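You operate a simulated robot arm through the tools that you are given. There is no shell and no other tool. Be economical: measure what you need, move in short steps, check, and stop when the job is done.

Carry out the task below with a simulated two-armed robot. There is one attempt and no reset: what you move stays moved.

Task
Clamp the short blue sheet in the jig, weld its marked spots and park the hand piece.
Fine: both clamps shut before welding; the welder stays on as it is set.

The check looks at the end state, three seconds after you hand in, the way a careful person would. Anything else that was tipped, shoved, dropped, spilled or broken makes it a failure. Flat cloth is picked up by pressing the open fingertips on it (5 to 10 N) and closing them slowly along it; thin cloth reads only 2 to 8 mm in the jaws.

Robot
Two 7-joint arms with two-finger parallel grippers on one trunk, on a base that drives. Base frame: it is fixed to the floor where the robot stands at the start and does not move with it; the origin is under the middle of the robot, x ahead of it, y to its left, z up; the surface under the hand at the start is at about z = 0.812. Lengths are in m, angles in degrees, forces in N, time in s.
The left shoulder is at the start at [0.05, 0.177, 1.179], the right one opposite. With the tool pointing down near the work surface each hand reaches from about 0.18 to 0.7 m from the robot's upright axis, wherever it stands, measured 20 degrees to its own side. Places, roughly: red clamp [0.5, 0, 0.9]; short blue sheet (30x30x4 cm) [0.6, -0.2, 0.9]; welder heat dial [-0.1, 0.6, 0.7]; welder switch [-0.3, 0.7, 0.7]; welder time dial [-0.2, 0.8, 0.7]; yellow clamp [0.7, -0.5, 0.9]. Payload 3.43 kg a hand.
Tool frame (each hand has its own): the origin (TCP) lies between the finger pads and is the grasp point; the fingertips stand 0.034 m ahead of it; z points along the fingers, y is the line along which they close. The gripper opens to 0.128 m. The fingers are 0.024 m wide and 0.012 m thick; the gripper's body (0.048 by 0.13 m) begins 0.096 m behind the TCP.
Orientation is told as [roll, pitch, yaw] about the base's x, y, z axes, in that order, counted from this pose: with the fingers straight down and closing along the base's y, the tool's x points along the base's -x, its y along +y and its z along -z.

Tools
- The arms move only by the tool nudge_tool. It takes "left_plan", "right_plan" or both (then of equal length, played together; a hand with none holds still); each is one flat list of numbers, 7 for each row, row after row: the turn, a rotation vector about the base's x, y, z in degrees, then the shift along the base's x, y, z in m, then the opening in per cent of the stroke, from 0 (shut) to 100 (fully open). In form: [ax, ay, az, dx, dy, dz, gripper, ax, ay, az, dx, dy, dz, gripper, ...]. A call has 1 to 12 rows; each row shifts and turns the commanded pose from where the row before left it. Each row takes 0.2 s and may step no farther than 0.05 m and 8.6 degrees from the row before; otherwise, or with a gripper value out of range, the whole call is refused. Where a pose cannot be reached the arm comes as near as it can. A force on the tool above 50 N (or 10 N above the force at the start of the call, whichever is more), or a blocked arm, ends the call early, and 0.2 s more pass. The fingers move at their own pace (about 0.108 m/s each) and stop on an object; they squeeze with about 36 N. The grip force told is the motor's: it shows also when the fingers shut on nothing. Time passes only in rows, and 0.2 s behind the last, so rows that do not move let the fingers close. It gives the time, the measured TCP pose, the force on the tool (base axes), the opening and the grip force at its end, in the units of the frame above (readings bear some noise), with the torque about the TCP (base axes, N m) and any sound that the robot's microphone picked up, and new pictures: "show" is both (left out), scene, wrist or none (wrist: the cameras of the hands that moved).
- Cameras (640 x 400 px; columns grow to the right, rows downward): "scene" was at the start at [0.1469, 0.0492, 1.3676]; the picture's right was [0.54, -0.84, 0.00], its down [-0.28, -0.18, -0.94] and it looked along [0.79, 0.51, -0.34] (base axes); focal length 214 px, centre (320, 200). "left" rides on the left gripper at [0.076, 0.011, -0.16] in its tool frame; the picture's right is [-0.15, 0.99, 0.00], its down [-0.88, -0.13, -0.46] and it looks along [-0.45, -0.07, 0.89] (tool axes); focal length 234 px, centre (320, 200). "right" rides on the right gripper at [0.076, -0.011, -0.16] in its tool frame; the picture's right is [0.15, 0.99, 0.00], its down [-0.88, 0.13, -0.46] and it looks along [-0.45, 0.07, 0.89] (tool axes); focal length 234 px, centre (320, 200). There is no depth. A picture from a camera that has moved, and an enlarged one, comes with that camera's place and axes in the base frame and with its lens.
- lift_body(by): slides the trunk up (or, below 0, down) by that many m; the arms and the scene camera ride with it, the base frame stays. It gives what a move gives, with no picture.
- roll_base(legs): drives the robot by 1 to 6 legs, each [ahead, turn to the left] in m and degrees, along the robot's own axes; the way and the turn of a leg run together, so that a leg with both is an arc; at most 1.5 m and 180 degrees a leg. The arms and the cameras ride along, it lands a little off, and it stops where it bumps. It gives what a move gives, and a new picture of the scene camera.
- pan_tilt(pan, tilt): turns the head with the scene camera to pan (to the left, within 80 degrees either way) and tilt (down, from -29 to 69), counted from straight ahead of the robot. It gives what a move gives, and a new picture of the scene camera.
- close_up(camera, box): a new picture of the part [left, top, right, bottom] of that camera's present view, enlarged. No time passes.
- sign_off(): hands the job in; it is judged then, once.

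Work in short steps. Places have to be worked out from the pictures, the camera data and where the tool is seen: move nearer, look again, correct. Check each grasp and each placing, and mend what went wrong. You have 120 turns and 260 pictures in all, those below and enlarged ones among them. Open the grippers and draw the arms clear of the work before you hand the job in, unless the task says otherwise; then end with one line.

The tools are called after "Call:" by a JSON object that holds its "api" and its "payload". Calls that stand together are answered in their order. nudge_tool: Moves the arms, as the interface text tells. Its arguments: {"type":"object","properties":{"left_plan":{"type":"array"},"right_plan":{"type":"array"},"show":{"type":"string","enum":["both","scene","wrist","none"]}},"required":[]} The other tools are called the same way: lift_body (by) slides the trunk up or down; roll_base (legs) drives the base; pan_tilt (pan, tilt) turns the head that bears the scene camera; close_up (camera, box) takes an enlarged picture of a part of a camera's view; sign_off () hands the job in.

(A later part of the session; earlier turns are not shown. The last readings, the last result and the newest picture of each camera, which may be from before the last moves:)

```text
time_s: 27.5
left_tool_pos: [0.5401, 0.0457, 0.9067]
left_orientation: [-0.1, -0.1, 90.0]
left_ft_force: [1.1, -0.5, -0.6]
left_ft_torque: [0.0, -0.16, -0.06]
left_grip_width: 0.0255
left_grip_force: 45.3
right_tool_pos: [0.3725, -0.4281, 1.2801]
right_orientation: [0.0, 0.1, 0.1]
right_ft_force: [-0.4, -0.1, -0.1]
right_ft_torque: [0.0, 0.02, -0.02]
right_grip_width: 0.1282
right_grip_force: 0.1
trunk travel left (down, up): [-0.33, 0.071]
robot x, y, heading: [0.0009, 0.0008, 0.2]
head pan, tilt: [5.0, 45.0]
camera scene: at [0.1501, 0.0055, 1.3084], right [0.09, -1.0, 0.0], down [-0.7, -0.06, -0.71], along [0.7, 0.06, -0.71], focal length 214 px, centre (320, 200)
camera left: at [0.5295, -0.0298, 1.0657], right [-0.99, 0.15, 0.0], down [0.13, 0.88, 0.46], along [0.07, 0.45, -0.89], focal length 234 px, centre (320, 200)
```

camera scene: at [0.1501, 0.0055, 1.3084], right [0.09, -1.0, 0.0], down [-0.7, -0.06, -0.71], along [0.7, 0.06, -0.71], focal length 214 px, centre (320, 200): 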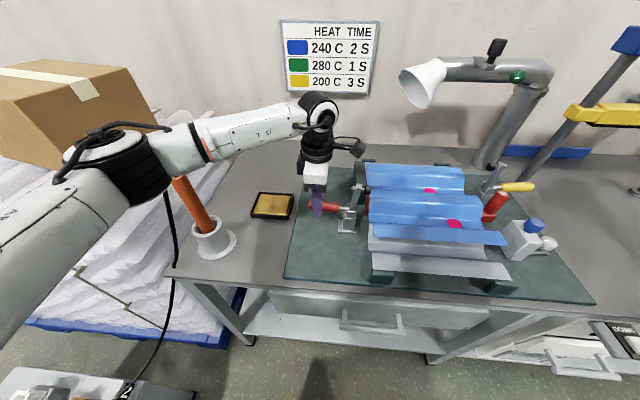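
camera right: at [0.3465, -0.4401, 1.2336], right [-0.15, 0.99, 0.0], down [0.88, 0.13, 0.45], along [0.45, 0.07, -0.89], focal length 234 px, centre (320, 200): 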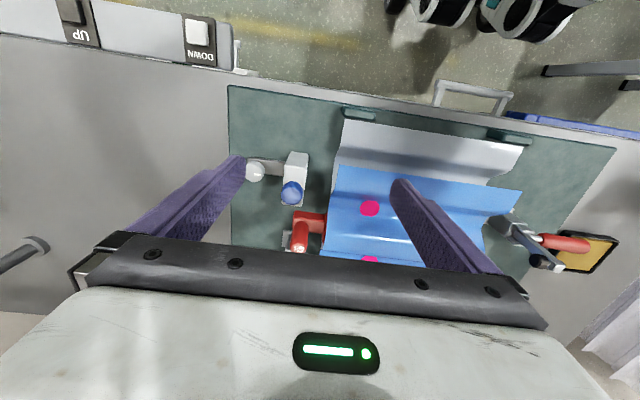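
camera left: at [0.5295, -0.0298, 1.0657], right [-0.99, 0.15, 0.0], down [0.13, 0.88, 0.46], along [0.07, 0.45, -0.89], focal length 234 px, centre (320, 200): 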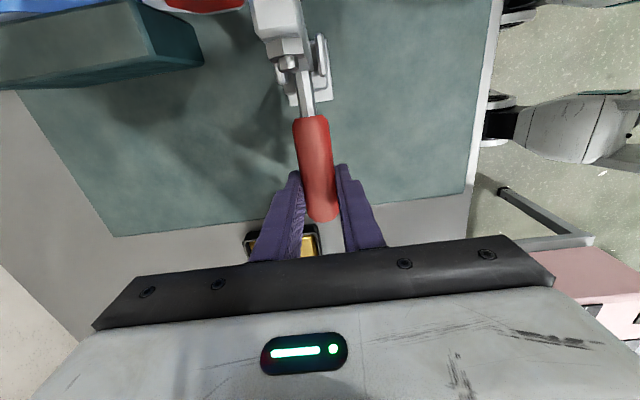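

Gripped (25.5 mm). I swing the handle up on an arc about the pivot (y≈−0.05, z≈0.885), first 40°.

Call:
{"api": "nudge_tool", "payload": {"left_plan": [3, 0, 0, 0, -0.0051, 0.0163, 0, 3, 0, 0, 0, -0.0079, 0.0152, 0, 3, 0, 0, 0, -0.0103, 0.0136, 0, 3, 0, 0, 0, -0.0126, 0.0115, 0], "show": "both"}}

```text
time_s: 28.5
left_tool_pos: [0.54, 0.0104, 0.9648]
left_orientation: [-0.1, -12.3, 90.0]
left_ft_force: [-6.8, 15.4, -4.4]
left_ft_torque: [1.52, 0.13, -0.18]
left_grip_width: 0.0252
left_grip_force: 44.7
right_tool_pos: [0.3728, -0.4262, 1.2803]
right_orientation: [0.0, 0.0, 0.1]
right_ft_force: [0.0, 0.7, 0.3]
right_ft_torque: [0.0, 0.03, 0.04]
right_grip_width: 0.1279
right_grip_force: 0.1
trunk travel left (down, up): [-0.33, 0.071]
robot x, y, heading: [-0.0011, -0.0009, 0.0]
head pan, tilt: [5.0, 45.0]
camera scene: at [0.1494, 0.0069, 1.3087], right [0.09, -1.0, 0.0], down [-0.7, -0.06, -0.71], along [0.7, 0.06, -0.71], focal length 214 px, centre (320, 200)
camera left: at [0.5299, -0.0963, 1.1053], right [-0.99, 0.14, 0.03], down [0.13, 0.76, 0.63], along [0.07, 0.63, -0.77], focal length 234 px, centre (320, 200)
```

scene: 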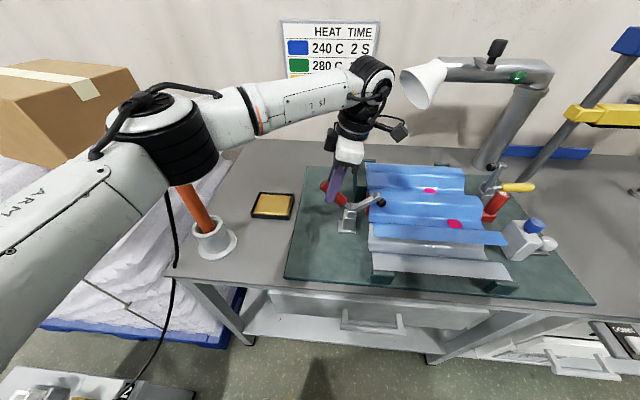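
left: 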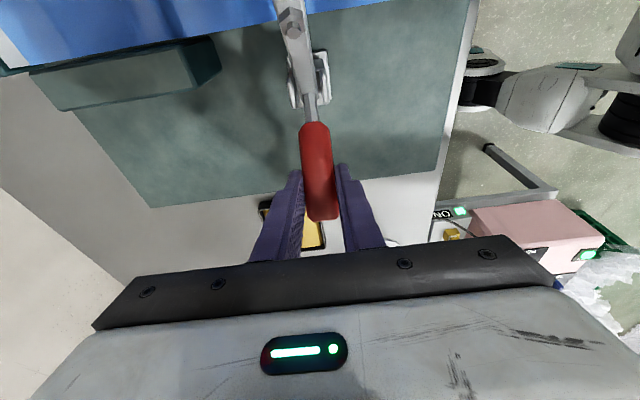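

The clamp is following. Continue the arc, with more hand turn to relieve the torque.

Call:
{"api": "nudge_tool", "payload": {"left_plan": [7, 0, 0, 0, -0.0144, 0.0092, 0, 7, 0, 0, 0, -0.0158, 0.0066, 0], "show": "scene"}}

Call:
{"api": "close_up", "payload": {"camera": "scene", "box": [300, 130, 440, 250]}}

```text
time_s: 29.2
left_tool_pos: [0.5407, -0.0047, 0.9746]
left_orientation: [1.8, -22.0, 90.2]
left_ft_force: [-18.6, -7.7, 9.5]
left_ft_torque: [-1.0, -1.13, 0.87]
left_grip_width: 0.0256
left_grip_force: 44.6
left hand out of reach, approached as far as the arm can: row 2
right_tool_pos: [0.3703, -0.4294, 1.2814]
right_orientation: [0.0, 0.0, 0.0]
right_ft_force: [0.5, 0.2, 1.0]
right_ft_torque: [-0.06, 0.05, 0.02]
right_grip_width: 0.1281
right_grip_force: 0.0
trunk travel left (down, up): [-0.33, 0.071]
robot x, y, heading: [0.0011, -0.0011, -0.1]
head pan, tilt: [5.0, 45.0]
stopped in row 2 (left hand): the force on the tool passed its limit at 70 N (the readings are from after the stop); the commanded pose is now the measured one
camera scene: at [0.147, 0.0054, 1.3093], right [0.09, -1.0, 0.0], down [-0.7, -0.06, -0.71], along [0.71, 0.06, -0.71], focal length 214 px, centre (320, 200)
```

scene: 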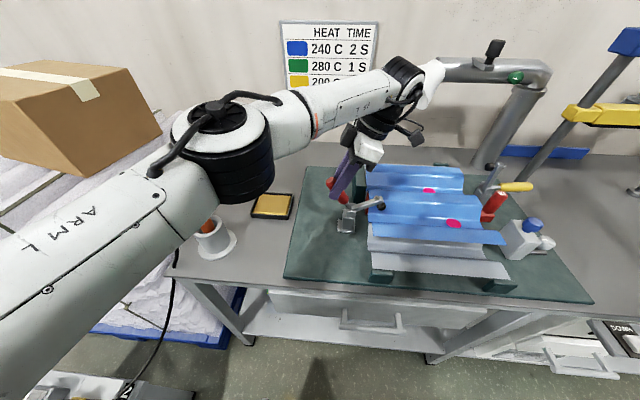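

```text
3.33 times, centred on (370, 190) of scene
camera zoom: at [0.147, 0.0054, 1.3093], right [0.09, -1.0, 0.0], down [-0.7, -0.06, -0.71], along [0.71, 0.06, -0.71], focal length 715 px, centre (153, 233)
```

zoom: 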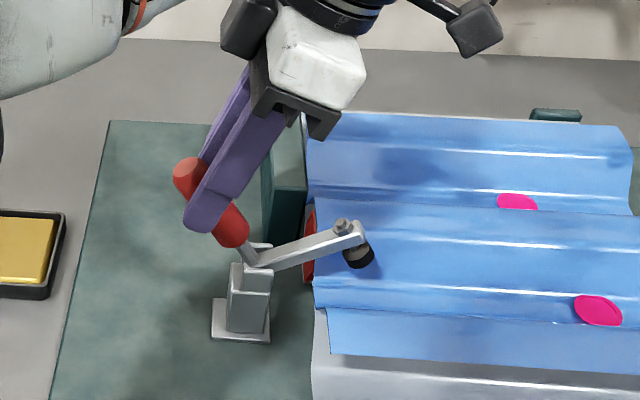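

The call stopped at 70 N; the wrist is at its limit and close to the lamp. I turn the hand back upright without moving the handle and look at the lamp.

Call:
{"api": "nudge_tool", "payload": {"left_plan": [-5, 0, 0, 0, 0, 0, 0, -5, 0, 0, 0, 0, 0, 0, -5, 0, 0, 0, 0, 0, 0], "show": "scene"}}

Call:
{"api": "close_up", "payload": {"camera": "scene", "box": [320, 20, 560, 180]}}

```text
time_s: 30.0
left_tool_pos: [0.5401, 0.0008, 0.9741]
left_orientation: [1.8, -7.8, 90.0]
left_ft_force: [-24.0, 16.5, -4.2]
left_ft_torque: [1.53, -0.86, 0.89]
left_grip_width: 0.0262
left_grip_force: 44.9
right_tool_pos: [0.3692, -0.4262, 1.2807]
right_orientation: [-0.2, -0.2, 0.0]
right_ft_force: [0.0, 0.7, -0.4]
right_ft_torque: [-0.02, 0.01, 0.03]
right_grip_width: 0.128
right_grip_force: 0.1
trunk travel left (down, up): [-0.33, 0.071]
robot x, y, heading: [0.0012, -0.0045, -0.1]
head pan, tilt: [5.0, 45.0]
camera scene: at [0.1472, 0.0073, 1.3088], right [0.09, -1.0, 0.0], down [-0.7, -0.06, -0.71], along [0.71, 0.06, -0.71], focal length 214 px, centre (320, 200)
```

scene: 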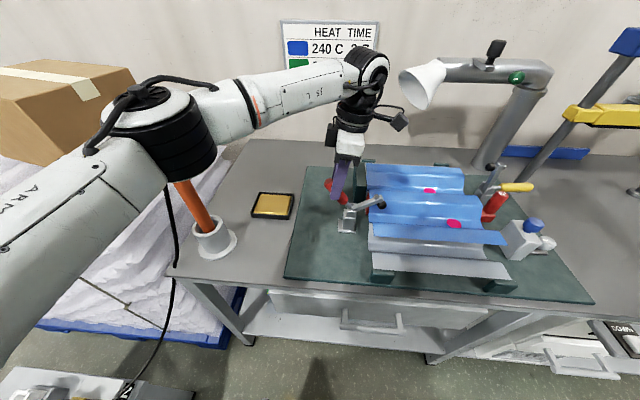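

```text
2.50 times, centred on (440, 100) of scene
camera zoom: at [0.1472, 0.0073, 1.3088], right [0.09, -1.0, 0.0], down [-0.7, -0.06, -0.71], along [0.71, 0.06, -0.71], focal length 536 px, centre (20, 450)
```

zoom: 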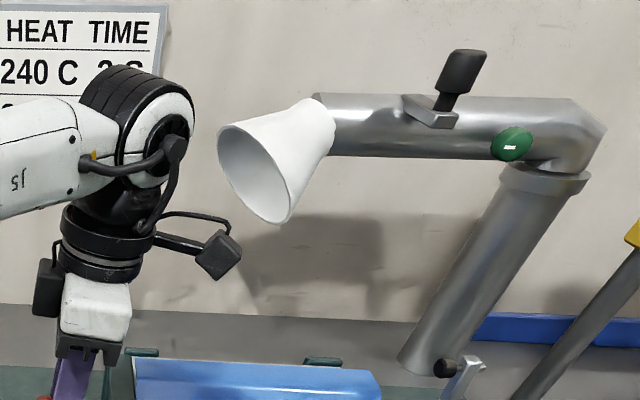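

The extractor is untouched. I go on with the arc without turning the hand, easing x by −3 mm.

Call:
{"api": "nudge_tool", "payload": {"left_plan": [-2, 0, 0, -0.003, -0.008, 0.004, 0, -2, 0, 0, 0, -0.008, 0.0035, 0, 0, 0, 0, 0, -0.0085, 0.003, 0], "show": "none"}}

Call:
{"api": "close_up", "payload": {"camera": "scene", "box": [300, 130, 440, 250]}}

```text
time_s: 30.8
left_tool_pos: [0.5407, -0.025, 0.9862]
left_orientation: [1.4, -3.5, 90.2]
left_ft_force: [-3.5, 16.6, 3.5]
left_ft_torque: [1.61, -1.09, 0.35]
left_grip_width: 0.0257
left_grip_force: 45.3
right_tool_pos: [0.3711, -0.4282, 1.2808]
right_orientation: [-0.2, 0.0, 0.0]
right_ft_force: [-0.5, 0.5, -0.5]
right_ft_torque: [-0.02, 0.03, -0.01]
right_grip_width: 0.1278
right_grip_force: 0.0
trunk travel left (down, up): [-0.33, 0.071]
robot x, y, heading: [0.001, 0.0028, -0.2]
head pan, tilt: [5.0, 45.0]
```

```text
3.33 times, centred on (370, 190) of scene
camera zoom: at [0.1487, 0.0067, 1.3088], right [0.09, -1.0, 0.0], down [-0.7, -0.06, -0.71], along [0.71, 0.06, -0.71], focal length 715 px, centre (153, 233)
```

zoom: 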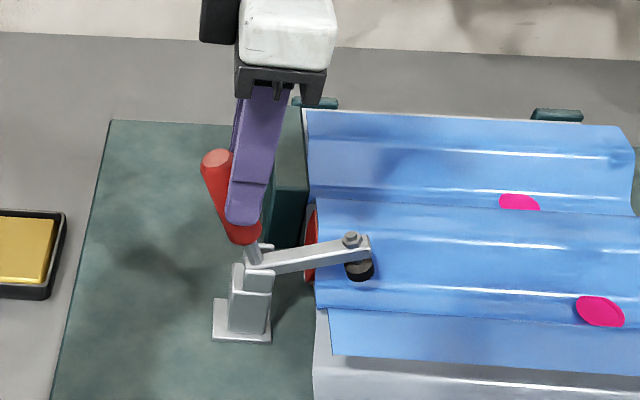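

Arm nearly down. A bit more.

Call:
{"api": "nudge_tool", "payload": {"left_plan": [0, 0, 0, 0, -0.009, 0.002, 0, 0, 0, 0, 0, -0.009, 0.001, 0], "show": "none"}}

Call:
{"api": "close_up", "payload": {"camera": "scene", "box": [300, 130, 440, 250]}}

```text
time_s: 31.4
left_tool_pos: [0.5402, -0.0444, 0.9882]
left_orientation: [1.4, -3.3, 90.0]
left_ft_force: [-2.0, 15.0, 8.6]
left_ft_torque: [1.65, -0.91, 0.21]
left_grip_width: 0.0255
left_grip_force: 44.6
right_tool_pos: [0.3724, -0.4269, 1.2813]
right_orientation: [-0.1, 0.1, -0.1]
right_ft_force: [-0.3, -0.7, 0.7]
right_ft_torque: [-0.06, -0.02, 0.01]
right_grip_width: 0.1281
right_grip_force: 0.1
trunk travel left (down, up): [-0.33, 0.071]
robot x, y, heading: [-0.0011, -0.0029, -0.2]
head pan, tilt: [5.0, 45.0]
```

```text
3.33 times, centred on (370, 190) of scene
camera zoom: at [0.1484, 0.0066, 1.3087], right [0.09, -1.0, 0.0], down [-0.7, -0.06, -0.71], along [0.71, 0.06, -0.71], focal length 715 px, centre (153, 233)
```

zoom: 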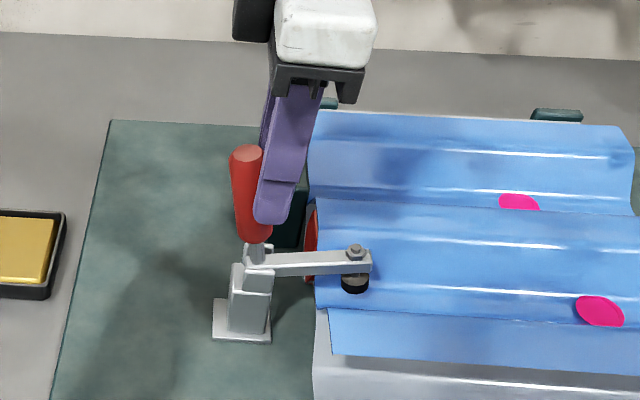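

Call:
{"api": "nudge_tool", "payload": {"left_plan": [0, 0, 0, 0, -0.008, 0.0, 0, 0, 0, 0, 0, -0.008, -0.001, 0, 0, 0, 0, 0, 0, 0, 0], "show": "wrist"}}

Call:
{"api": "close_up", "payload": {"camera": "scene", "box": [300, 130, 440, 250]}}

```text
time_s: 32.2
left_tool_pos: [0.5414, -0.0586, 0.9863]
left_orientation: [1.4, -3.5, 90.2]
left_ft_force: [0.2, 18.2, 12.2]
left_ft_torque: [1.28, -0.47, 0.02]
left_grip_width: 0.0254
left_grip_force: 45.0
right_tool_pos: [0.3712, -0.4267, 1.2806]
right_orientation: [0.0, -0.1, 0.0]
right_ft_force: [-0.9, 0.6, -0.4]
right_ft_torque: [-0.02, -0.01, 0.0]
right_grip_width: 0.1282
right_grip_force: 0.0
trunk travel left (down, up): [-0.33, 0.071]
robot x, y, heading: [0.0015, 0.0015, -0.3]
head pan, tilt: [5.0, 45.0]
camera left: at [0.5345, -0.1442, 1.1419], right [-0.99, 0.14, 0.03], down [0.14, 0.85, 0.5], along [0.04, 0.5, -0.86], focal length 234 px, centre (320, 200)
```

left: 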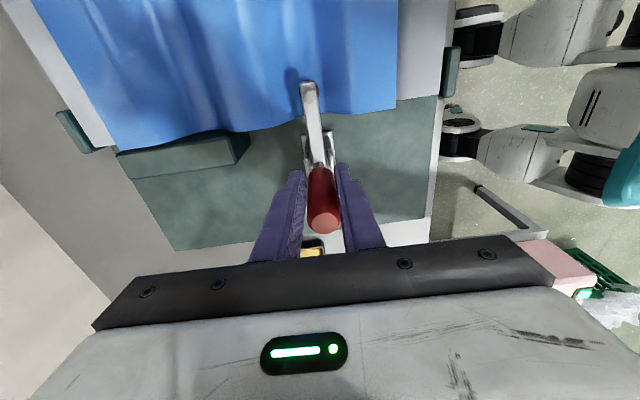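

```text
3.33 times, centred on (370, 190) of scene
camera zoom: at [0.1484, 0.0072, 1.3087], right [0.09, -1.0, 0.0], down [-0.7, -0.06, -0.71], along [0.71, 0.06, -0.71], focal length 715 px, centre (153, 233)
```

zoom: 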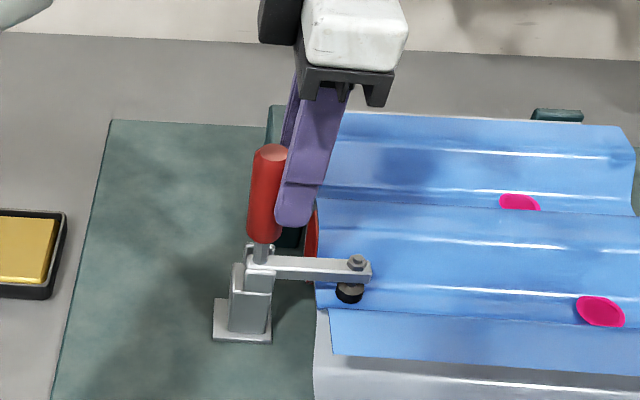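

Call:
{"api": "nudge_tool", "payload": {"left_plan": [0, 0, 0, 0, -0.008, -0.001, 0, 0, 0, 0, 0, -0.006, -0.001, 0, 0, 0, 0, 0, 0, 0, 0], "show": "none"}}

Call:
{"api": "close_up", "payload": {"camera": "scene", "box": [300, 130, 440, 250]}}

```text
time_s: 33.0
left_tool_pos: [0.5412, -0.0767, 0.9834]
left_orientation: [1.7, -3.1, 90.0]
left_ft_force: [0.0, 0.4, 0.5]
left_ft_torque: [-0.01, 0.06, 0.0]
left_grip_width: 0.0
left_grip_force: 33.2
right_tool_pos: [0.3724, -0.428, 1.2801]
right_orientation: [-0.2, 0.1, 0.0]
right_ft_force: [-0.3, 0.5, -0.2]
right_ft_torque: [0.01, -0.01, -0.04]
right_grip_width: 0.1283
right_grip_force: 0.1
trunk travel left (down, up): [-0.33, 0.071]
robot x, y, heading: [0.0016, -0.0037, -0.2]
head pan, tilt: [5.0, 45.0]
```

```text
3.33 times, centred on (370, 190) of scene
camera zoom: at [0.1497, 0.0057, 1.3084], right [0.09, -1.0, 0.0], down [-0.7, -0.06, -0.71], along [0.7, 0.06, -0.71], focal length 715 px, centre (153, 233)
```

zoom: 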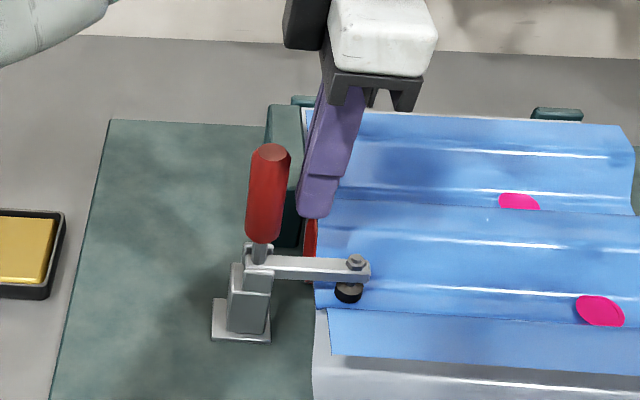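

The red clamp is at its stop (handle upright, arm level, pad on the sheet); the fingers slipped off cleanly. I lift and retract the left hand.

Call:
{"api": "nudge_tool", "payload": {"left_plan": [3, 0, 0, 0, 0, 0.045, 0, 0, 0, 0, 0, 0, 0.045, 30, 0, 0, 0, -0.02, 0.02, 0.045, 60, 0, 0, -8.5, -0.03, 0.02, 0.03, 100, 0, 0, -8.5, -0.03, 0.02, 0.03, 100, 0, 0, -8.5, -0.03, 0.02, 0, 100, 0, 0, -8.5, -0.03, 0.02, 0, 100, 0, 0, -8.5, -0.03, 0.02, 0, 100, 0, 0, -8.5, -0.03, 0.02, 0, 100, 0, 0, -8.5, 0, 0.02, 0, 100, 0, 0, -8.5, 0, 0.02, 0, 100, 0, 0, -8.5, 0, 0.02, 0, 100], "show": "scene"}}

Call:
{"api": "pan_tilt", "payload": {"pan": -75, "tilt": 35}}

```text
refused: row 3 steps farther than a row can; nothing moved
```

```text
time_s: 34.5
left_tool_pos: [0.5413, -0.0763, 0.984]
left_orientation: [1.4, -3.2, 90.2]
left_ft_force: [-0.1, 0.5, 0.2]
left_ft_torque: [0.01, 0.03, -0.01]
left_grip_width: 0.0001
left_grip_force: 33.4
right_tool_pos: [0.3707, -0.4279, 1.2785]
right_orientation: [0.0, 0.2, -0.1]
right_ft_force: [-0.3, 0.2, 0.8]
right_ft_torque: [0.0, 0.01, 0.02]
right_grip_width: 0.128
right_grip_force: 0.0
trunk travel left (down, up): [-0.33, 0.071]
robot x, y, heading: [-0.0041, 0.0009, -0.2]
head pan, tilt: [-75.0, 35.0]
camera scene: at [0.0913, -0.0869, 1.3233], right [-0.97, -0.26, 0.0], down [-0.15, 0.55, -0.82], along [0.21, -0.79, -0.57], focal length 214 px, centre (320, 200)
```

scene: 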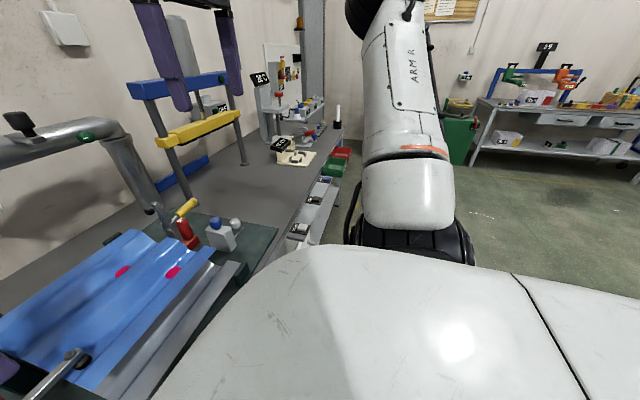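

The right side has free floor. I redo the retraction with smaller steps.

Call:
{"api": "nudge_tool", "payload": {"left_plan": [3, 0, 0, 0, 0, 0.045, 0, 0, 0, 0, 0, 0, 0.045, 30, 0, 0, 0, -0.02, 0.02, 0.035, 60, 0, 0, -8.5, -0.03, 0.02, 0.02, 100, 0, 0, -8.5, -0.03, 0.02, 0.02, 100, 0, 0, -8.5, -0.03, 0.02, 0, 100, 0, 0, -8.5, -0.03, 0.02, 0, 100, 0, 0, -8.5, -0.03, 0.02, 0, 100, 0, 0, -8.5, -0.03, 0.02, 0, 100, 0, 0, -8.5, 0, 0.02, 0, 100, 0, 0, -8.5, 0, 0.02, 0, 100, 0, 0, -8.5, 0, 0.02, 0, 100], "show": "none"}}

Call:
{"api": "roll_base", "payload": {"legs": [[-0.1, 0], [0, 35], [-0.5, 0], [0, -35]]}}

```text
time_s: 37.1
left_tool_pos: [0.3349, 0.1386, 1.1347]
left_orientation: [1.5, -6.2, 13.3]
left_ft_force: [-0.6, 0.4, 0.4]
left_ft_torque: [-0.02, 0.01, -0.02]
left_grip_width: 0.128
left_grip_force: 0.0
left hand out of reach, approached as far as the arm can: row 1, 2
right_tool_pos: [0.3731, -0.4278, 1.2788]
right_orientation: [0.0, 0.1, -0.1]
right_ft_force: [0.2, -0.1, -0.2]
right_ft_torque: [0.0, -0.03, -0.05]
right_grip_width: 0.128
right_grip_force: 0.1
trunk travel left (down, up): [-0.33, 0.071]
robot x, y, heading: [-0.0001, -0.0017, 0.1]
head pan, tilt: [-75.0, 35.0]
```

```text
time_s: 44.1
left_tool_pos: [-0.1711, -0.1397, 1.1357]
left_orientation: [1.5, -6.3, 14.5]
left_ft_force: [-0.1, 0.6, 1.1]
left_ft_torque: [0.02, 0.01, -0.01]
left_grip_width: 0.1281
left_grip_force: 0.0
right_tool_pos: [-0.1243, -0.705, 1.2791]
right_orientation: [0.0, 0.1, 1.0]
right_ft_force: [0.3, 0.1, -0.8]
right_ft_torque: [-0.02, -0.02, 0.03]
right_grip_width: 0.1281
right_grip_force: 0.1
trunk travel left (down, up): [-0.33, 0.071]
robot x, y, heading: [-0.5027, -0.284, 0.9]
head pan, tilt: [-75.0, 35.0]
camera scene: at [-0.411, -0.369, 1.3233], right [-0.96, -0.28, 0.0], down [-0.16, 0.55, -0.82], along [0.23, -0.79, -0.57], focal length 214 px, centre (320, 200)
```

scene: 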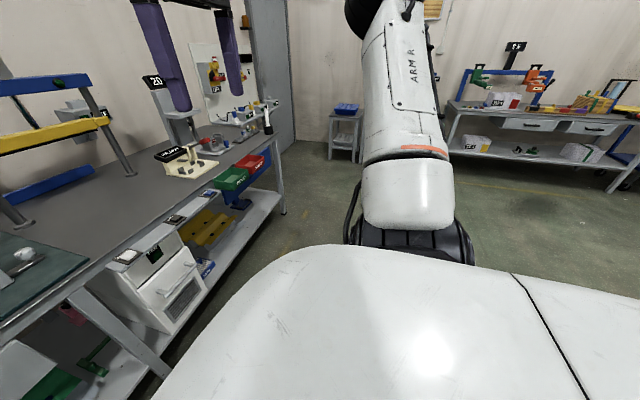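

Path clear; drive forward 0.5 m and look at the yellow clamp.

Call:
{"api": "roll_base", "payload": {"legs": [[0.5, -0.9]]}}

Call:
{"api": "pan_tilt", "payload": {"pan": -15, "tilt": 42}}

Call:
{"api": "close_up", "payload": {"camera": "scene", "box": [220, 90, 420, 250]}}

```text
time_s: 47.0
left_tool_pos: [0.3285, -0.1443, 1.1349]
left_orientation: [1.5, -6.3, 13.2]
left_ft_force: [0.0, 0.0, -1.3]
left_ft_torque: [0.02, 0.03, -0.02]
left_grip_width: 0.1279
left_grip_force: 0.0
right_tool_pos: [0.3645, -0.7106, 1.2796]
right_orientation: [0.0, 0.1, -0.1]
right_ft_force: [0.1, -0.2, 0.0]
right_ft_torque: [-0.02, 0.03, 0.0]
right_grip_width: 0.1283
right_grip_force: 0.0
trunk travel left (down, up): [-0.33, 0.071]
robot x, y, heading: [-0.006, -0.2808, -0.2]
head pan, tilt: [-75.0, 35.0]
camera scene: at [0.0841, -0.3677, 1.3233], right [-0.97, -0.25, 0.0], down [-0.15, 0.55, -0.82], along [0.21, -0.79, -0.57], focal length 214 px, centre (320, 200)
```

scene: 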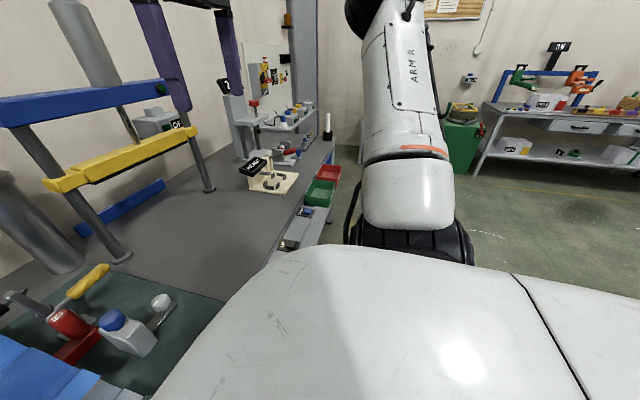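

```text
time_s: 48.3
left_tool_pos: [0.3279, -0.1456, 1.1339]
left_orientation: [1.5, -6.3, 13.3]
left_ft_force: [0.6, 0.2, 0.0]
left_ft_torque: [-0.03, -0.01, -0.01]
left_grip_width: 0.1278
left_grip_force: 0.0
right_tool_pos: [0.3625, -0.7095, 1.2796]
right_orientation: [0.0, 0.0, -0.3]
right_ft_force: [0.6, 0.3, 0.9]
right_ft_torque: [-0.01, 0.02, -0.03]
right_grip_width: 0.1281
right_grip_force: 0.1
trunk travel left (down, up): [-0.33, 0.071]
robot x, y, heading: [-0.0095, -0.2812, -0.1]
head pan, tilt: [-15.0, 42.0]
camera scene: at [0.142, -0.3046, 1.3128], right [-0.26, -0.96, 0.0], down [-0.65, 0.18, -0.74], along [0.72, -0.2, -0.67], focal length 214 px, centre (320, 200)
```

scene: 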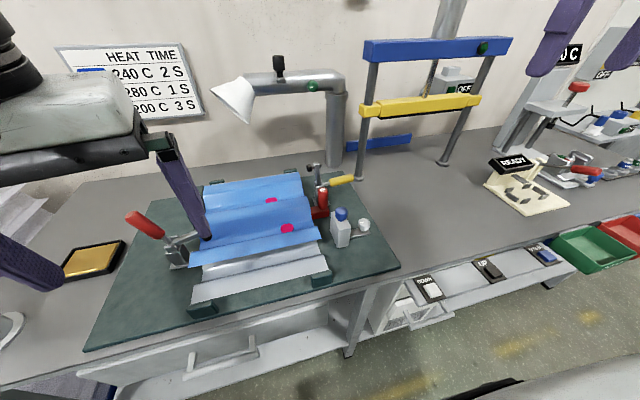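

```text
2.50 times, centred on (320, 170) of scene
camera zoom: at [0.142, -0.3046, 1.3128], right [-0.26, -0.96, 0.0], down [-0.65, 0.18, -0.74], along [0.72, -0.2, -0.67], focal length 536 px, centre (320, 275)
```

zoom: 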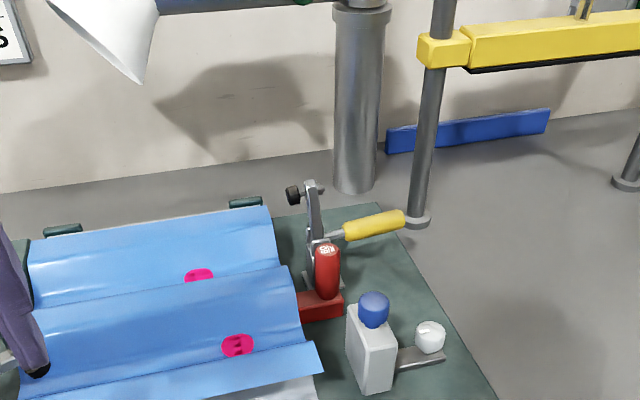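

Call:
{"api": "close_up", "payload": {"camera": "scene", "box": [110, 180, 230, 290]}}

Call:
{"api": "close_up", "payload": {"camera": "left", "box": [220, 0, 480, 250]}}

```text
3.64 times, centred on (170, 235) of scene
camera zoom: at [0.142, -0.3046, 1.3128], right [-0.26, -0.96, 0.0], down [-0.65, 0.18, -0.74], along [0.72, -0.2, -0.67], focal length 780 px, centre (866, 73)
```

zoom: 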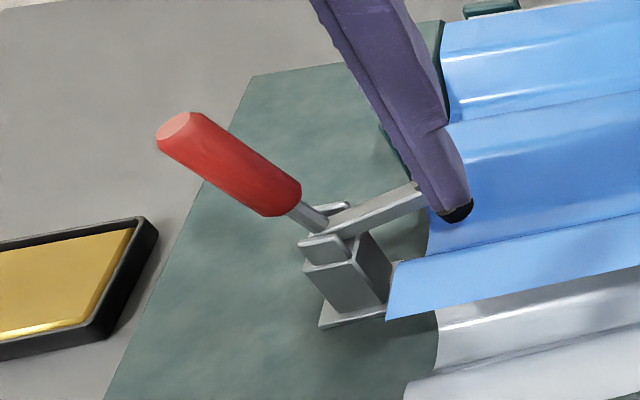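

```text
1.60 times, centred on (350, 125) of left
camera zoom: at [0.2369, -0.1589, 1.2857], right [-0.09, 1.0, 0.04], down [0.84, 0.05, 0.55], along [0.54, 0.08, -0.84], focal length 375 px, centre (272, 320)
```

zoom: 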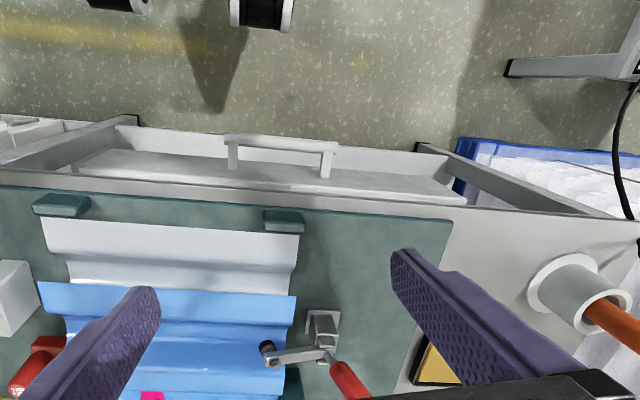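

The red clamp's arm has come back ~14°, so I'll redo it afterwards from here. First the yellow clamp: right hand yaw −90 to above its handle.

Call:
{"api": "nudge_tool", "payload": {"right_plan": [0, 0, -8.2, 0.026, 0.016, -0.01, 60, 0, 0, -8.2, 0.026, 0.016, -0.01, 60, 0, 0, -8.2, 0.026, 0.016, -0.01, 60, 0, 0, -8.2, 0.026, 0.016, -0.01, 60, 0, 0, -8.2, 0.026, 0.016, -0.01, 60, 0, 0, -8.2, 0.026, 0.016, -0.01, 60, 0, 0, -8.2, 0.026, 0.016, -0.01, 60, 0, 0, -8.2, 0.026, 0.016, -0.01, 60, 0, 0, -8.2, 0.026, 0.016, -0.02, 60, 0, 0, -8.2, 0.026, 0.016, -0.02, 60, 0, 0, -8, 0.026, 0.016, -0.02, 60], "show": "both"}}

```text
time_s: 50.7
left_tool_pos: [0.3286, -0.1452, 1.1341]
left_orientation: [1.5, -6.2, 13.2]
left_ft_force: [0.3, -0.1, 0.1]
left_ft_torque: [-0.03, 0.04, -0.01]
left_grip_width: 0.128
left_grip_force: 0.1
right_tool_pos: [0.5577, -0.571, 1.1175]
right_orientation: [0.0, 0.1, -90.4]
right_ft_force: [0.5, 0.1, -0.5]
right_ft_torque: [-0.02, 0.07, -0.01]
right_grip_width: 0.0769
right_grip_force: 0.0
right hand out of reach, approached as far as the arm can: row 7, 8, 9, 10, 11
trunk travel left (down, up): [-0.33, 0.071]
robot x, y, heading: [-0.0069, -0.2826, -0.3]
head pan, tilt: [-15.0, 42.0]
camera scene: at [0.1439, -0.3041, 1.3125], right [-0.26, -0.96, 0.0], down [-0.65, 0.18, -0.74], along [0.72, -0.2, -0.67], focal length 214 px, centre (320, 200)
camera right: at [0.5476, -0.4961, 1.2758], right [0.99, 0.14, 0.0], down [0.12, -0.88, 0.45], along [0.06, -0.45, -0.89], focal length 234 px, centre (320, 200)
```

scene: 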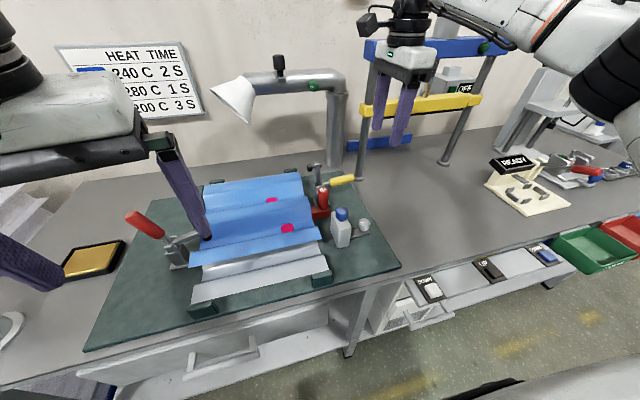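
right: 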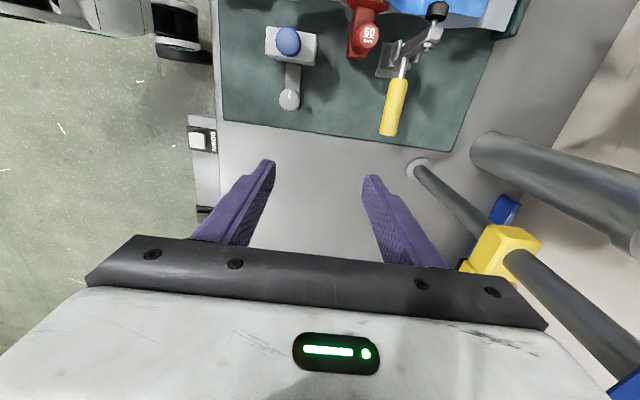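

Handle measured at x≈0.662. I go lower and further in stages; the arm may reach further at lower height.

Call:
{"api": "nudge_tool", "payload": {"right_plan": [0, 0, 0, 0.02, 0.008, -0.035, 50, 0, 0, 0, 0.02, 0.008, -0.035, 50, 0, 0, 0, 0.03, 0.01, -0.03, 50, 0, 0, 0, 0.034, 0.015, 0, 50], "show": "wrist"}}

```text
time_s: 51.7
left_tool_pos: [0.3279, -0.1457, 1.1345]
left_orientation: [1.5, -6.2, 13.3]
left_ft_force: [0.4, 0.4, -0.7]
left_ft_torque: [0.03, 0.03, -0.01]
left_grip_width: 0.1278
left_grip_force: 0.0
right_tool_pos: [0.5697, -0.5671, 1.0166]
right_orientation: [0.2, 0.1, -90.2]
right_ft_force: [0.4, 0.5, -0.4]
right_ft_torque: [0.03, -0.01, 0.0]
right_grip_width: 0.064
right_grip_force: 0.1
right hand out of reach, approached as far as the arm can: row 1, 2, 3, 4
trunk travel left (down, up): [-0.33, 0.071]
robot x, y, heading: [-0.0103, -0.2847, -0.3]
head pan, tilt: [-15.0, 42.0]
camera right: at [0.5595, -0.4925, 1.1756], right [0.99, 0.14, 0.0], down [0.13, -0.88, 0.45], along [0.07, -0.45, -0.89], focal length 234 px, centre (320, 200)
```

right: 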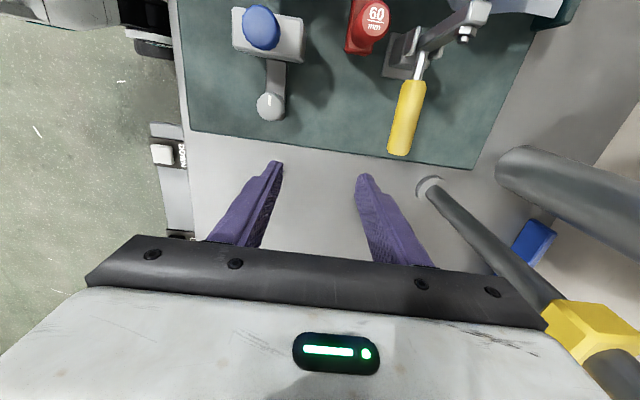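

Still 9 cm short; I drive the base 8 cm ahead (it stops if it bumps).

Call:
{"api": "roll_base", "payload": {"legs": [[0.08, 0]]}}

Call:
{"api": "close_up", "payload": {"camera": "right", "box": [160, 0, 640, 260]}}

```text
time_s: 52.8
left_tool_pos: [0.4082, -0.1443, 1.1332]
left_orientation: [1.5, -6.3, 13.3]
left_ft_force: [0.5, 0.3, 0.2]
left_ft_torque: [-0.02, 0.02, -0.02]
left_grip_width: 0.128
left_grip_force: 0.1
right_tool_pos: [0.6502, -0.568, 1.0167]
right_orientation: [0.1, 0.0, -90.3]
right_ft_force: [0.0, -0.1, -0.5]
right_ft_torque: [-0.01, 0.01, -0.01]
right_grip_width: 0.0636
right_grip_force: 0.0
trunk travel left (down, up): [-0.33, 0.071]
robot x, y, heading: [0.0706, -0.2812, -0.4]
head pan, tilt: [-15.0, 42.0]
camera scene: at [0.2217, -0.3049, 1.3127], right [-0.26, -0.96, 0.0], down [-0.65, 0.18, -0.74], along [0.72, -0.2, -0.67], focal length 214 px, centre (320, 200)
```

scene: 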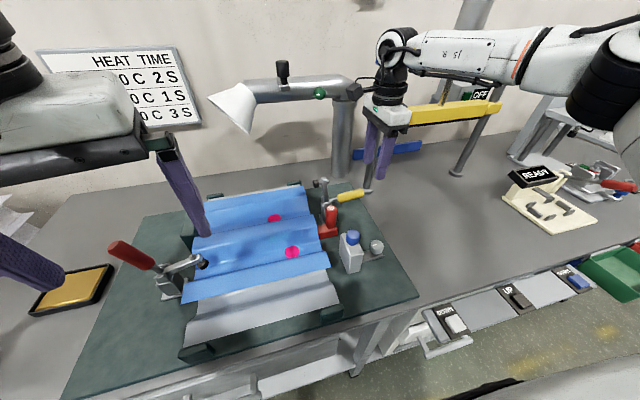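

```text
1.33 times, centred on (400, 130) of right
camera zoom: at [0.6392, -0.4929, 1.1755], right [0.99, 0.14, 0.0], down [0.13, -0.88, 0.45], along [0.07, -0.45, -0.89], focal length 312 px, centre (213, 293)
```

zoom: 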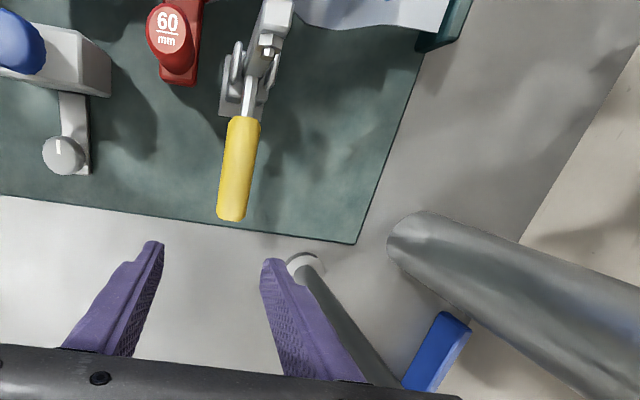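

Now shift over the handle and go down.

Call:
{"api": "nudge_tool", "payload": {"right_plan": [0, 0, 0, 0.014, 0.035, -0.02, 50, 0, 0, 0, 0, 0, -0.04, 50, 0, 0, 0, 0, 0, -0.02, 50], "show": "both"}}

```text
time_s: 53.5
left_tool_pos: [0.4065, -0.1446, 1.1354]
left_orientation: [1.5, -6.4, 13.3]
left_ft_force: [-0.4, -0.7, -0.9]
left_ft_torque: [-0.02, 0.01, -0.02]
left_grip_width: 0.1282
left_grip_force: 0.1
right_tool_pos: [0.6312, -0.5491, 0.9412]
right_orientation: [0.6, 0.2, -90.2]
right_ft_force: [0.3, -1.6, 7.6]
right_ft_torque: [-0.12, -0.26, -0.02]
right_grip_width: 0.0644
right_grip_force: 0.9
right hand out of reach, approached as far as the arm can: row 1, 2, 3
trunk travel left (down, up): [-0.33, 0.071]
robot x, y, heading: [0.0736, -0.28, -0.3]
head pan, tilt: [-15.0, 42.0]
camera scene: at [0.2199, -0.3047, 1.3132], right [-0.26, -0.96, 0.0], down [-0.64, 0.18, -0.74], along [0.72, -0.2, -0.67], focal length 214 px, centre (320, 200)
camera right: at [0.6187, -0.4749, 1.1021], right [0.99, 0.14, 0.01], down [0.12, -0.88, 0.45], along [0.07, -0.45, -0.89], focal length 234 px, centre (320, 200)
```

scene: 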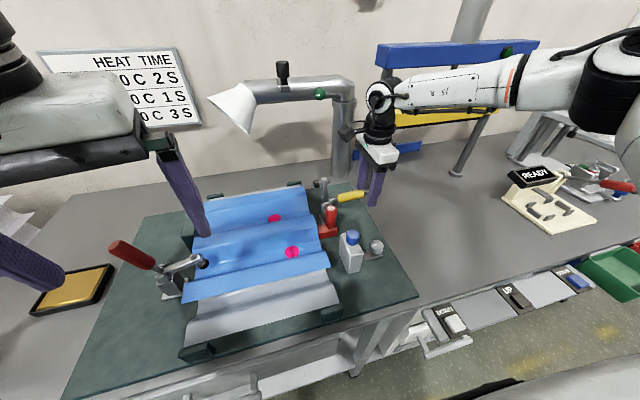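
right: 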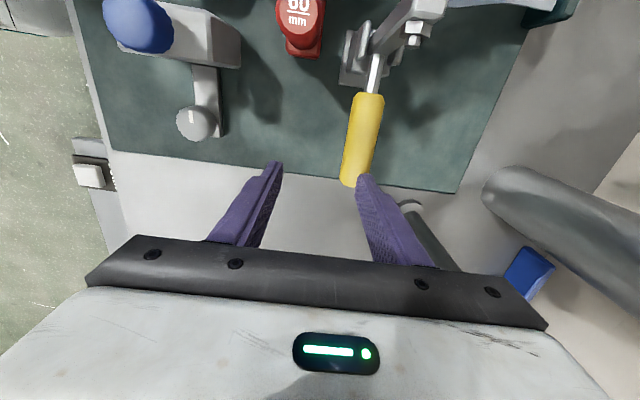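

The fingertip touched the handle; I lift, drive 6 cm more ahead, then retry.

Call:
{"api": "nudge_tool", "payload": {"right_plan": [0, 0, 0, 0, -0.01, 0.04, 50, 0, 0, 0, 0, 0, 0.03, 50], "show": "none"}}

Call:
{"api": "roll_base", "payload": {"legs": [[0.06, 0]]}}

Call:
{"api": "close_up", "payload": {"camera": "right", "box": [160, 0, 640, 260]}}

```text
time_s: 54.1
left_tool_pos: [0.4081, -0.1453, 1.1354]
left_orientation: [1.6, -6.3, 13.3]
left_ft_force: [-0.2, -0.1, -0.2]
left_ft_torque: [0.01, 0.03, 0.01]
left_grip_width: 0.1281
left_grip_force: 0.1
right_tool_pos: [0.6299, -0.5605, 1.0101]
right_orientation: [0.2, 0.1, -90.2]
right_ft_force: [0.3, 0.4, -0.2]
right_ft_torque: [0.0, 0.01, -0.02]
right_grip_width: 0.064
right_grip_force: 0.0
trunk travel left (down, up): [-0.33, 0.071]
robot x, y, heading: [0.0728, -0.2806, -0.4]
head pan, tilt: [-15.0, 42.0]
```

```text
time_s: 55.1
left_tool_pos: [0.4245, -0.1454, 1.1351]
left_orientation: [1.4, -6.4, 13.4]
left_ft_force: [-0.2, 0.1, 0.1]
left_ft_torque: [0.02, -0.03, 0.03]
left_grip_width: 0.128
left_grip_force: 0.0
right_tool_pos: [0.6469, -0.5604, 1.01]
right_orientation: [0.1, 0.1, -90.3]
right_ft_force: [-0.4, 1.0, 0.4]
right_ft_torque: [0.0, -0.05, 0.01]
right_grip_width: 0.0639
right_grip_force: 0.1
trunk travel left (down, up): [-0.33, 0.071]
robot x, y, heading: [0.0905, -0.2795, -0.4]
head pan, tilt: [-15.0, 42.0]
stopped in leg 1: the robot was blocked; the commanded pose is now the measured one
camera scene: at [0.2373, -0.3051, 1.313], right [-0.26, -0.96, 0.0], down [-0.64, 0.18, -0.74], along [0.72, -0.2, -0.67], focal length 214 px, centre (320, 200)
```

scene: 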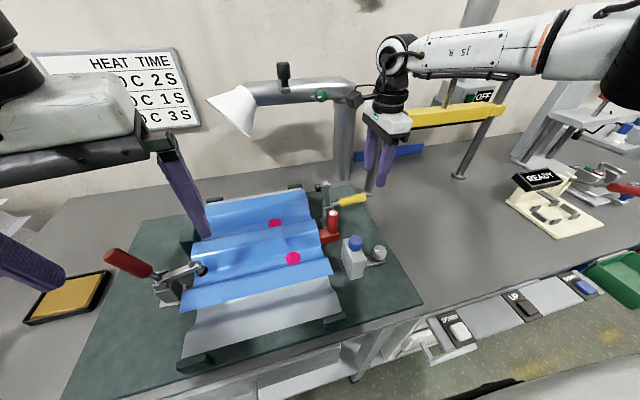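

```text
1.33 times, centred on (400, 130) of right
camera zoom: at [0.6352, -0.4853, 1.169], right [0.99, 0.14, 0.0], down [0.12, -0.88, 0.45], along [0.07, -0.45, -0.89], focal length 312 px, centre (213, 293)
```

zoom: 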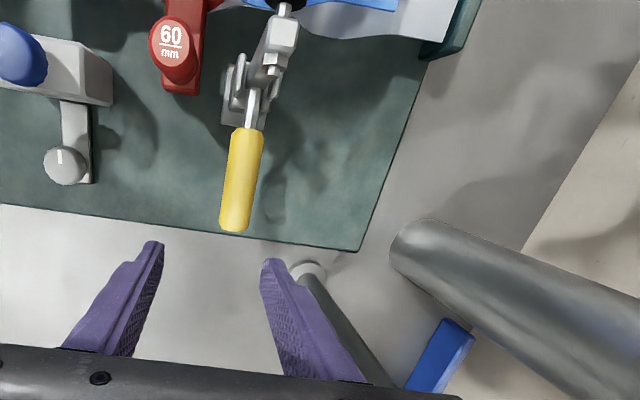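

The base met the table; I back it off 1 cm. With yaw about −77 the arm should reach further, and the 13° skew is tolerable for the pinch.

Call:
{"api": "nudge_tool", "payload": {"right_plan": [0, 0, 6.5, 0.01, 0, 0, 50, 0, 0, 6.5, 0.008, 0.03, 0, 50, 0, 0, 0, 0, 0, -0.03, 50], "show": "wrist"}}

```text
time_s: 55.9
left_tool_pos: [0.4251, -0.1455, 1.1337]
left_orientation: [1.7, -6.2, 13.3]
left_ft_force: [-0.6, 0.5, -0.1]
left_ft_torque: [0.01, 0.03, -0.02]
left_grip_width: 0.1281
left_grip_force: 0.1
right_tool_pos: [0.6509, -0.5377, 0.9784]
right_orientation: [0.3, 0.1, -77.3]
right_ft_force: [0.1, 0.9, -1.2]
right_ft_torque: [-0.02, 0.0, 0.0]
right_grip_width: 0.0639
right_grip_force: 0.1
right hand out of reach, approached as far as the arm can: row 2, 3
trunk travel left (down, up): [-0.33, 0.071]
robot x, y, heading: [0.088, -0.2781, -0.2]
head pan, tilt: [-15.0, 42.0]
camera right: at [0.6228, -0.4678, 1.139], right [0.93, 0.36, 0.0], down [0.32, -0.83, 0.45], along [0.17, -0.42, -0.89], focal length 234 px, centre (320, 200)
```

right: 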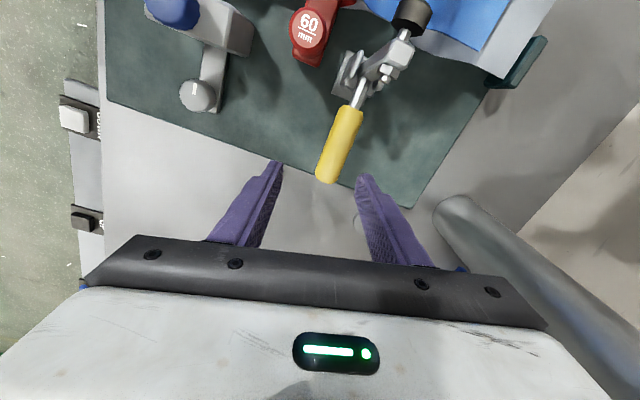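

The pinch doesn't reach well here. Instead I'll push the handle up from underneath with shut fingers, the hand pointing left (+y) and 30° down, coming from the right side. First turn the hand that way in free space.

Call:
{"api": "nudge_tool", "payload": {"right_plan": [0, 0, 0, -0.01, -0.02, 0.04, 50, 0, 0, 8.5, -0.006, -0.012, 0.01, 30, 0, 0, 8.5, -0.006, -0.012, 0.01, 0, 0, 0, 8.5, -0.006, -0.012, 0.01, 0, 0, 0, 8.5, -0.006, -0.012, 0.01, 0, 0, 0, 8.5, -0.006, -0.012, 0.01, 0, 0, 0, 8.5, -0.006, -0.012, 0.01, 0, 0, 0, 8.5, -0.006, -0.012, 0.01, 0, 0, 0, 8.5, 0, -0.012, 0.0, 0, 0, 0, 8.5, 0, 0, 0.0, 0], "show": "none"}}

Call:
{"api": "nudge_tool", "payload": {"right_plan": [8.5, 0, 0, 0, -0.01, 0, 0, 8.5, 0, 0, 0, -0.01, 0, 0, 8.5, 0, 0, 0, -0.01, 0, 0, 8.5, 0, 0, 0, 0, 0, 0, 8.5, 0, 0, 0, 0, 0, 0, 8.5, 0, 0, 0, 0, 0, 0, 8.5, 0, 0, 0, 0, 0, 0], "show": "both"}}

```text
time_s: 58.1
left_tool_pos: [0.4254, -0.1452, 1.1345]
left_orientation: [1.5, -6.4, 13.4]
left_ft_force: [-0.3, 0.3, 0.1]
left_ft_torque: [0.0, -0.02, 0.0]
left_grip_width: 0.128
left_grip_force: 0.0
right_tool_pos: [0.599, -0.6545, 1.0915]
right_orientation: [0.2, 0.1, -0.6]
right_ft_force: [0.2, -0.2, 0.1]
right_ft_torque: [0.01, 0.0, -0.02]
right_grip_width: 0.0
right_grip_force: 33.4
trunk travel left (down, up): [-0.33, 0.071]
robot x, y, heading: [0.0902, -0.2821, -0.4]
head pan, tilt: [-15.0, 42.0]
```

```text
time_s: 59.7
left_tool_pos: [0.4247, -0.1452, 1.1344]
left_orientation: [1.5, -6.3, 13.4]
left_ft_force: [-0.6, 0.0, 0.0]
left_ft_torque: [-0.01, -0.02, 0.0]
left_grip_width: 0.1282
left_grip_force: 0.1
right_tool_pos: [0.5485, -0.6337, 1.1318]
right_orientation: [59.7, 0.9, -0.5]
right_ft_force: [0.5, -0.3, 0.1]
right_ft_torque: [-0.02, 0.0, 0.01]
right_grip_width: 0.0001
right_grip_force: 33.6
right hand out of reach, approached as far as the arm can: row 4, 5, 6, 7
trunk travel left (down, up): [-0.33, 0.071]
robot x, y, heading: [0.0882, -0.2798, -0.6]
head pan, tilt: [-15.0, 42.0]
camera scene: at [0.2383, -0.3053, 1.3129], right [-0.26, -0.96, 0.0], down [-0.65, 0.18, -0.74], along [0.72, -0.2, -0.67], focal length 214 px, centre (320, 200)
camera right: at [0.4732, -0.7768, 1.2034], right [-0.13, 0.5, 0.86], down [0.88, -0.34, 0.33], along [0.45, 0.8, -0.4], focal length 234 px, centre (320, 200)
```

scene: 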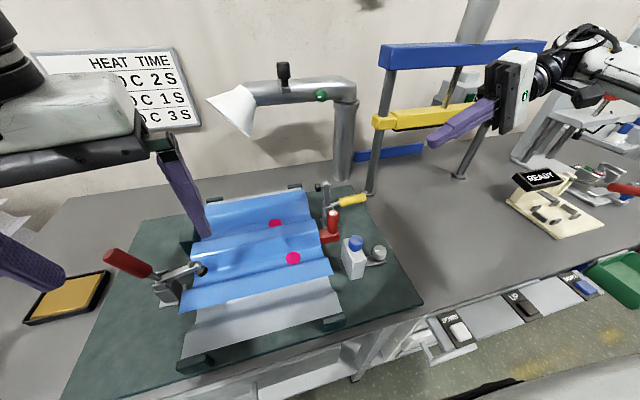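
right: 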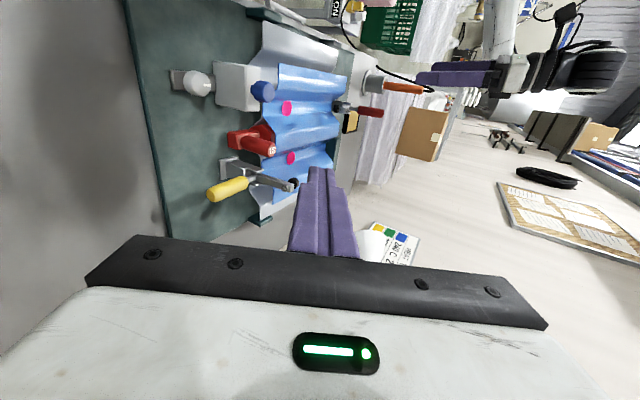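

Not enough reach sideways. Better: yaw 0 with the hand tilted forward (fingers 40° below horizontal), shut, reaching under the handle from the robot's side – comfortable for reach. I undo the roll and pitch forward in free space.

Call:
{"api": "nudge_tool", "payload": {"right_plan": [-8.5, 0, 0, -0.01, 0, 0, 0, -8.5, 0, 0, -0.01, 0, 0, 0, -8.5, 0, 0, -0.01, 0, 0, 0, -8.5, 0, 0, -0.01, 0.01, 0, 0, -8.5, 0, 0, -0.01, 0.01, 0, 0, -8.5, 0, 0, -0.01, 0.01, 0, 0, -8.5, 0, 0, 0, 0.01, 0, 0], "show": "none"}}

Call:
{"api": "nudge_tool", "payload": {"right_plan": [0, -8.5, 0, 0.0, 0.01, 0, 0, 0, -8.5, 0, 0, 0.01, 0, 0, 0, -8.5, 0, 0, 0.01, 0, 0, 0, -8.5, 0, 0, 0.01, 0, 0, 0, -8.5, 0, 0, 0.01, 0, 0, 0, -7.5, 0.5, 0, 0, 0, 0], "show": "both"}}

```text
time_s: 61.3
left_tool_pos: [0.4246, -0.1453, 1.1332]
left_orientation: [1.5, -6.1, 13.4]
left_ft_force: [0.4, 0.4, 0.4]
left_ft_torque: [-0.04, -0.02, -0.01]
left_grip_width: 0.128
left_grip_force: 0.0
right_tool_pos: [0.4911, -0.5934, 1.1311]
right_orientation: [0.0, 0.1, -0.7]
right_ft_force: [-0.5, 0.0, 0.3]
right_ft_torque: [0.01, 0.01, 0.0]
right_grip_width: 0.0
right_grip_force: 33.0
trunk travel left (down, up): [-0.33, 0.071]
robot x, y, heading: [0.0887, -0.2808, -0.5]
head pan, tilt: [-15.0, 42.0]
```

```text
time_s: 62.7
left_tool_pos: [0.4264, -0.1453, 1.1329]
left_orientation: [1.5, -6.2, 13.4]
left_ft_force: [0.8, 0.4, 0.2]
left_ft_torque: [0.03, 0.0, 0.01]
left_grip_width: 0.128
left_grip_force: 0.2
right_tool_pos: [0.5009, -0.5458, 1.1403]
right_orientation: [1.0, -49.8, -0.7]
right_ft_force: [-0.3, 0.2, -0.9]
right_ft_torque: [0.0, -0.02, 0.03]
right_grip_width: 0.0001
right_grip_force: 32.6
right hand out of reach, approached as far as the arm can: row 6
trunk travel left (down, up): [-0.33, 0.071]
robot x, y, heading: [0.0886, -0.2834, -0.3]
head pan, tilt: [-15.0, 42.0]
camera scene: at [0.2388, -0.3052, 1.3128], right [-0.26, -0.96, 0.0], down [-0.65, 0.18, -0.74], along [0.72, -0.2, -0.67], focal length 214 px, centre (320, 200)
camera right: at [0.3298, -0.5584, 1.1842], right [-0.1, 0.99, -0.1], down [0.22, 0.12, 0.97], along [0.97, 0.07, -0.23], focal length 234 px, centre (320, 200)
```

scene: 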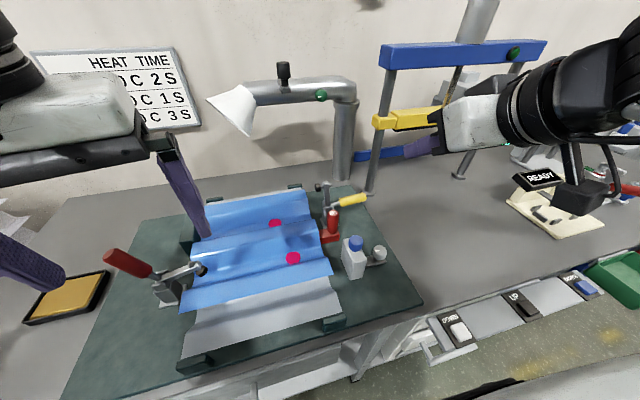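
right: 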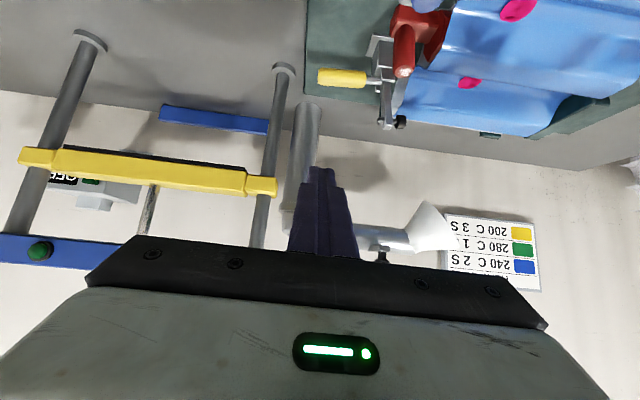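

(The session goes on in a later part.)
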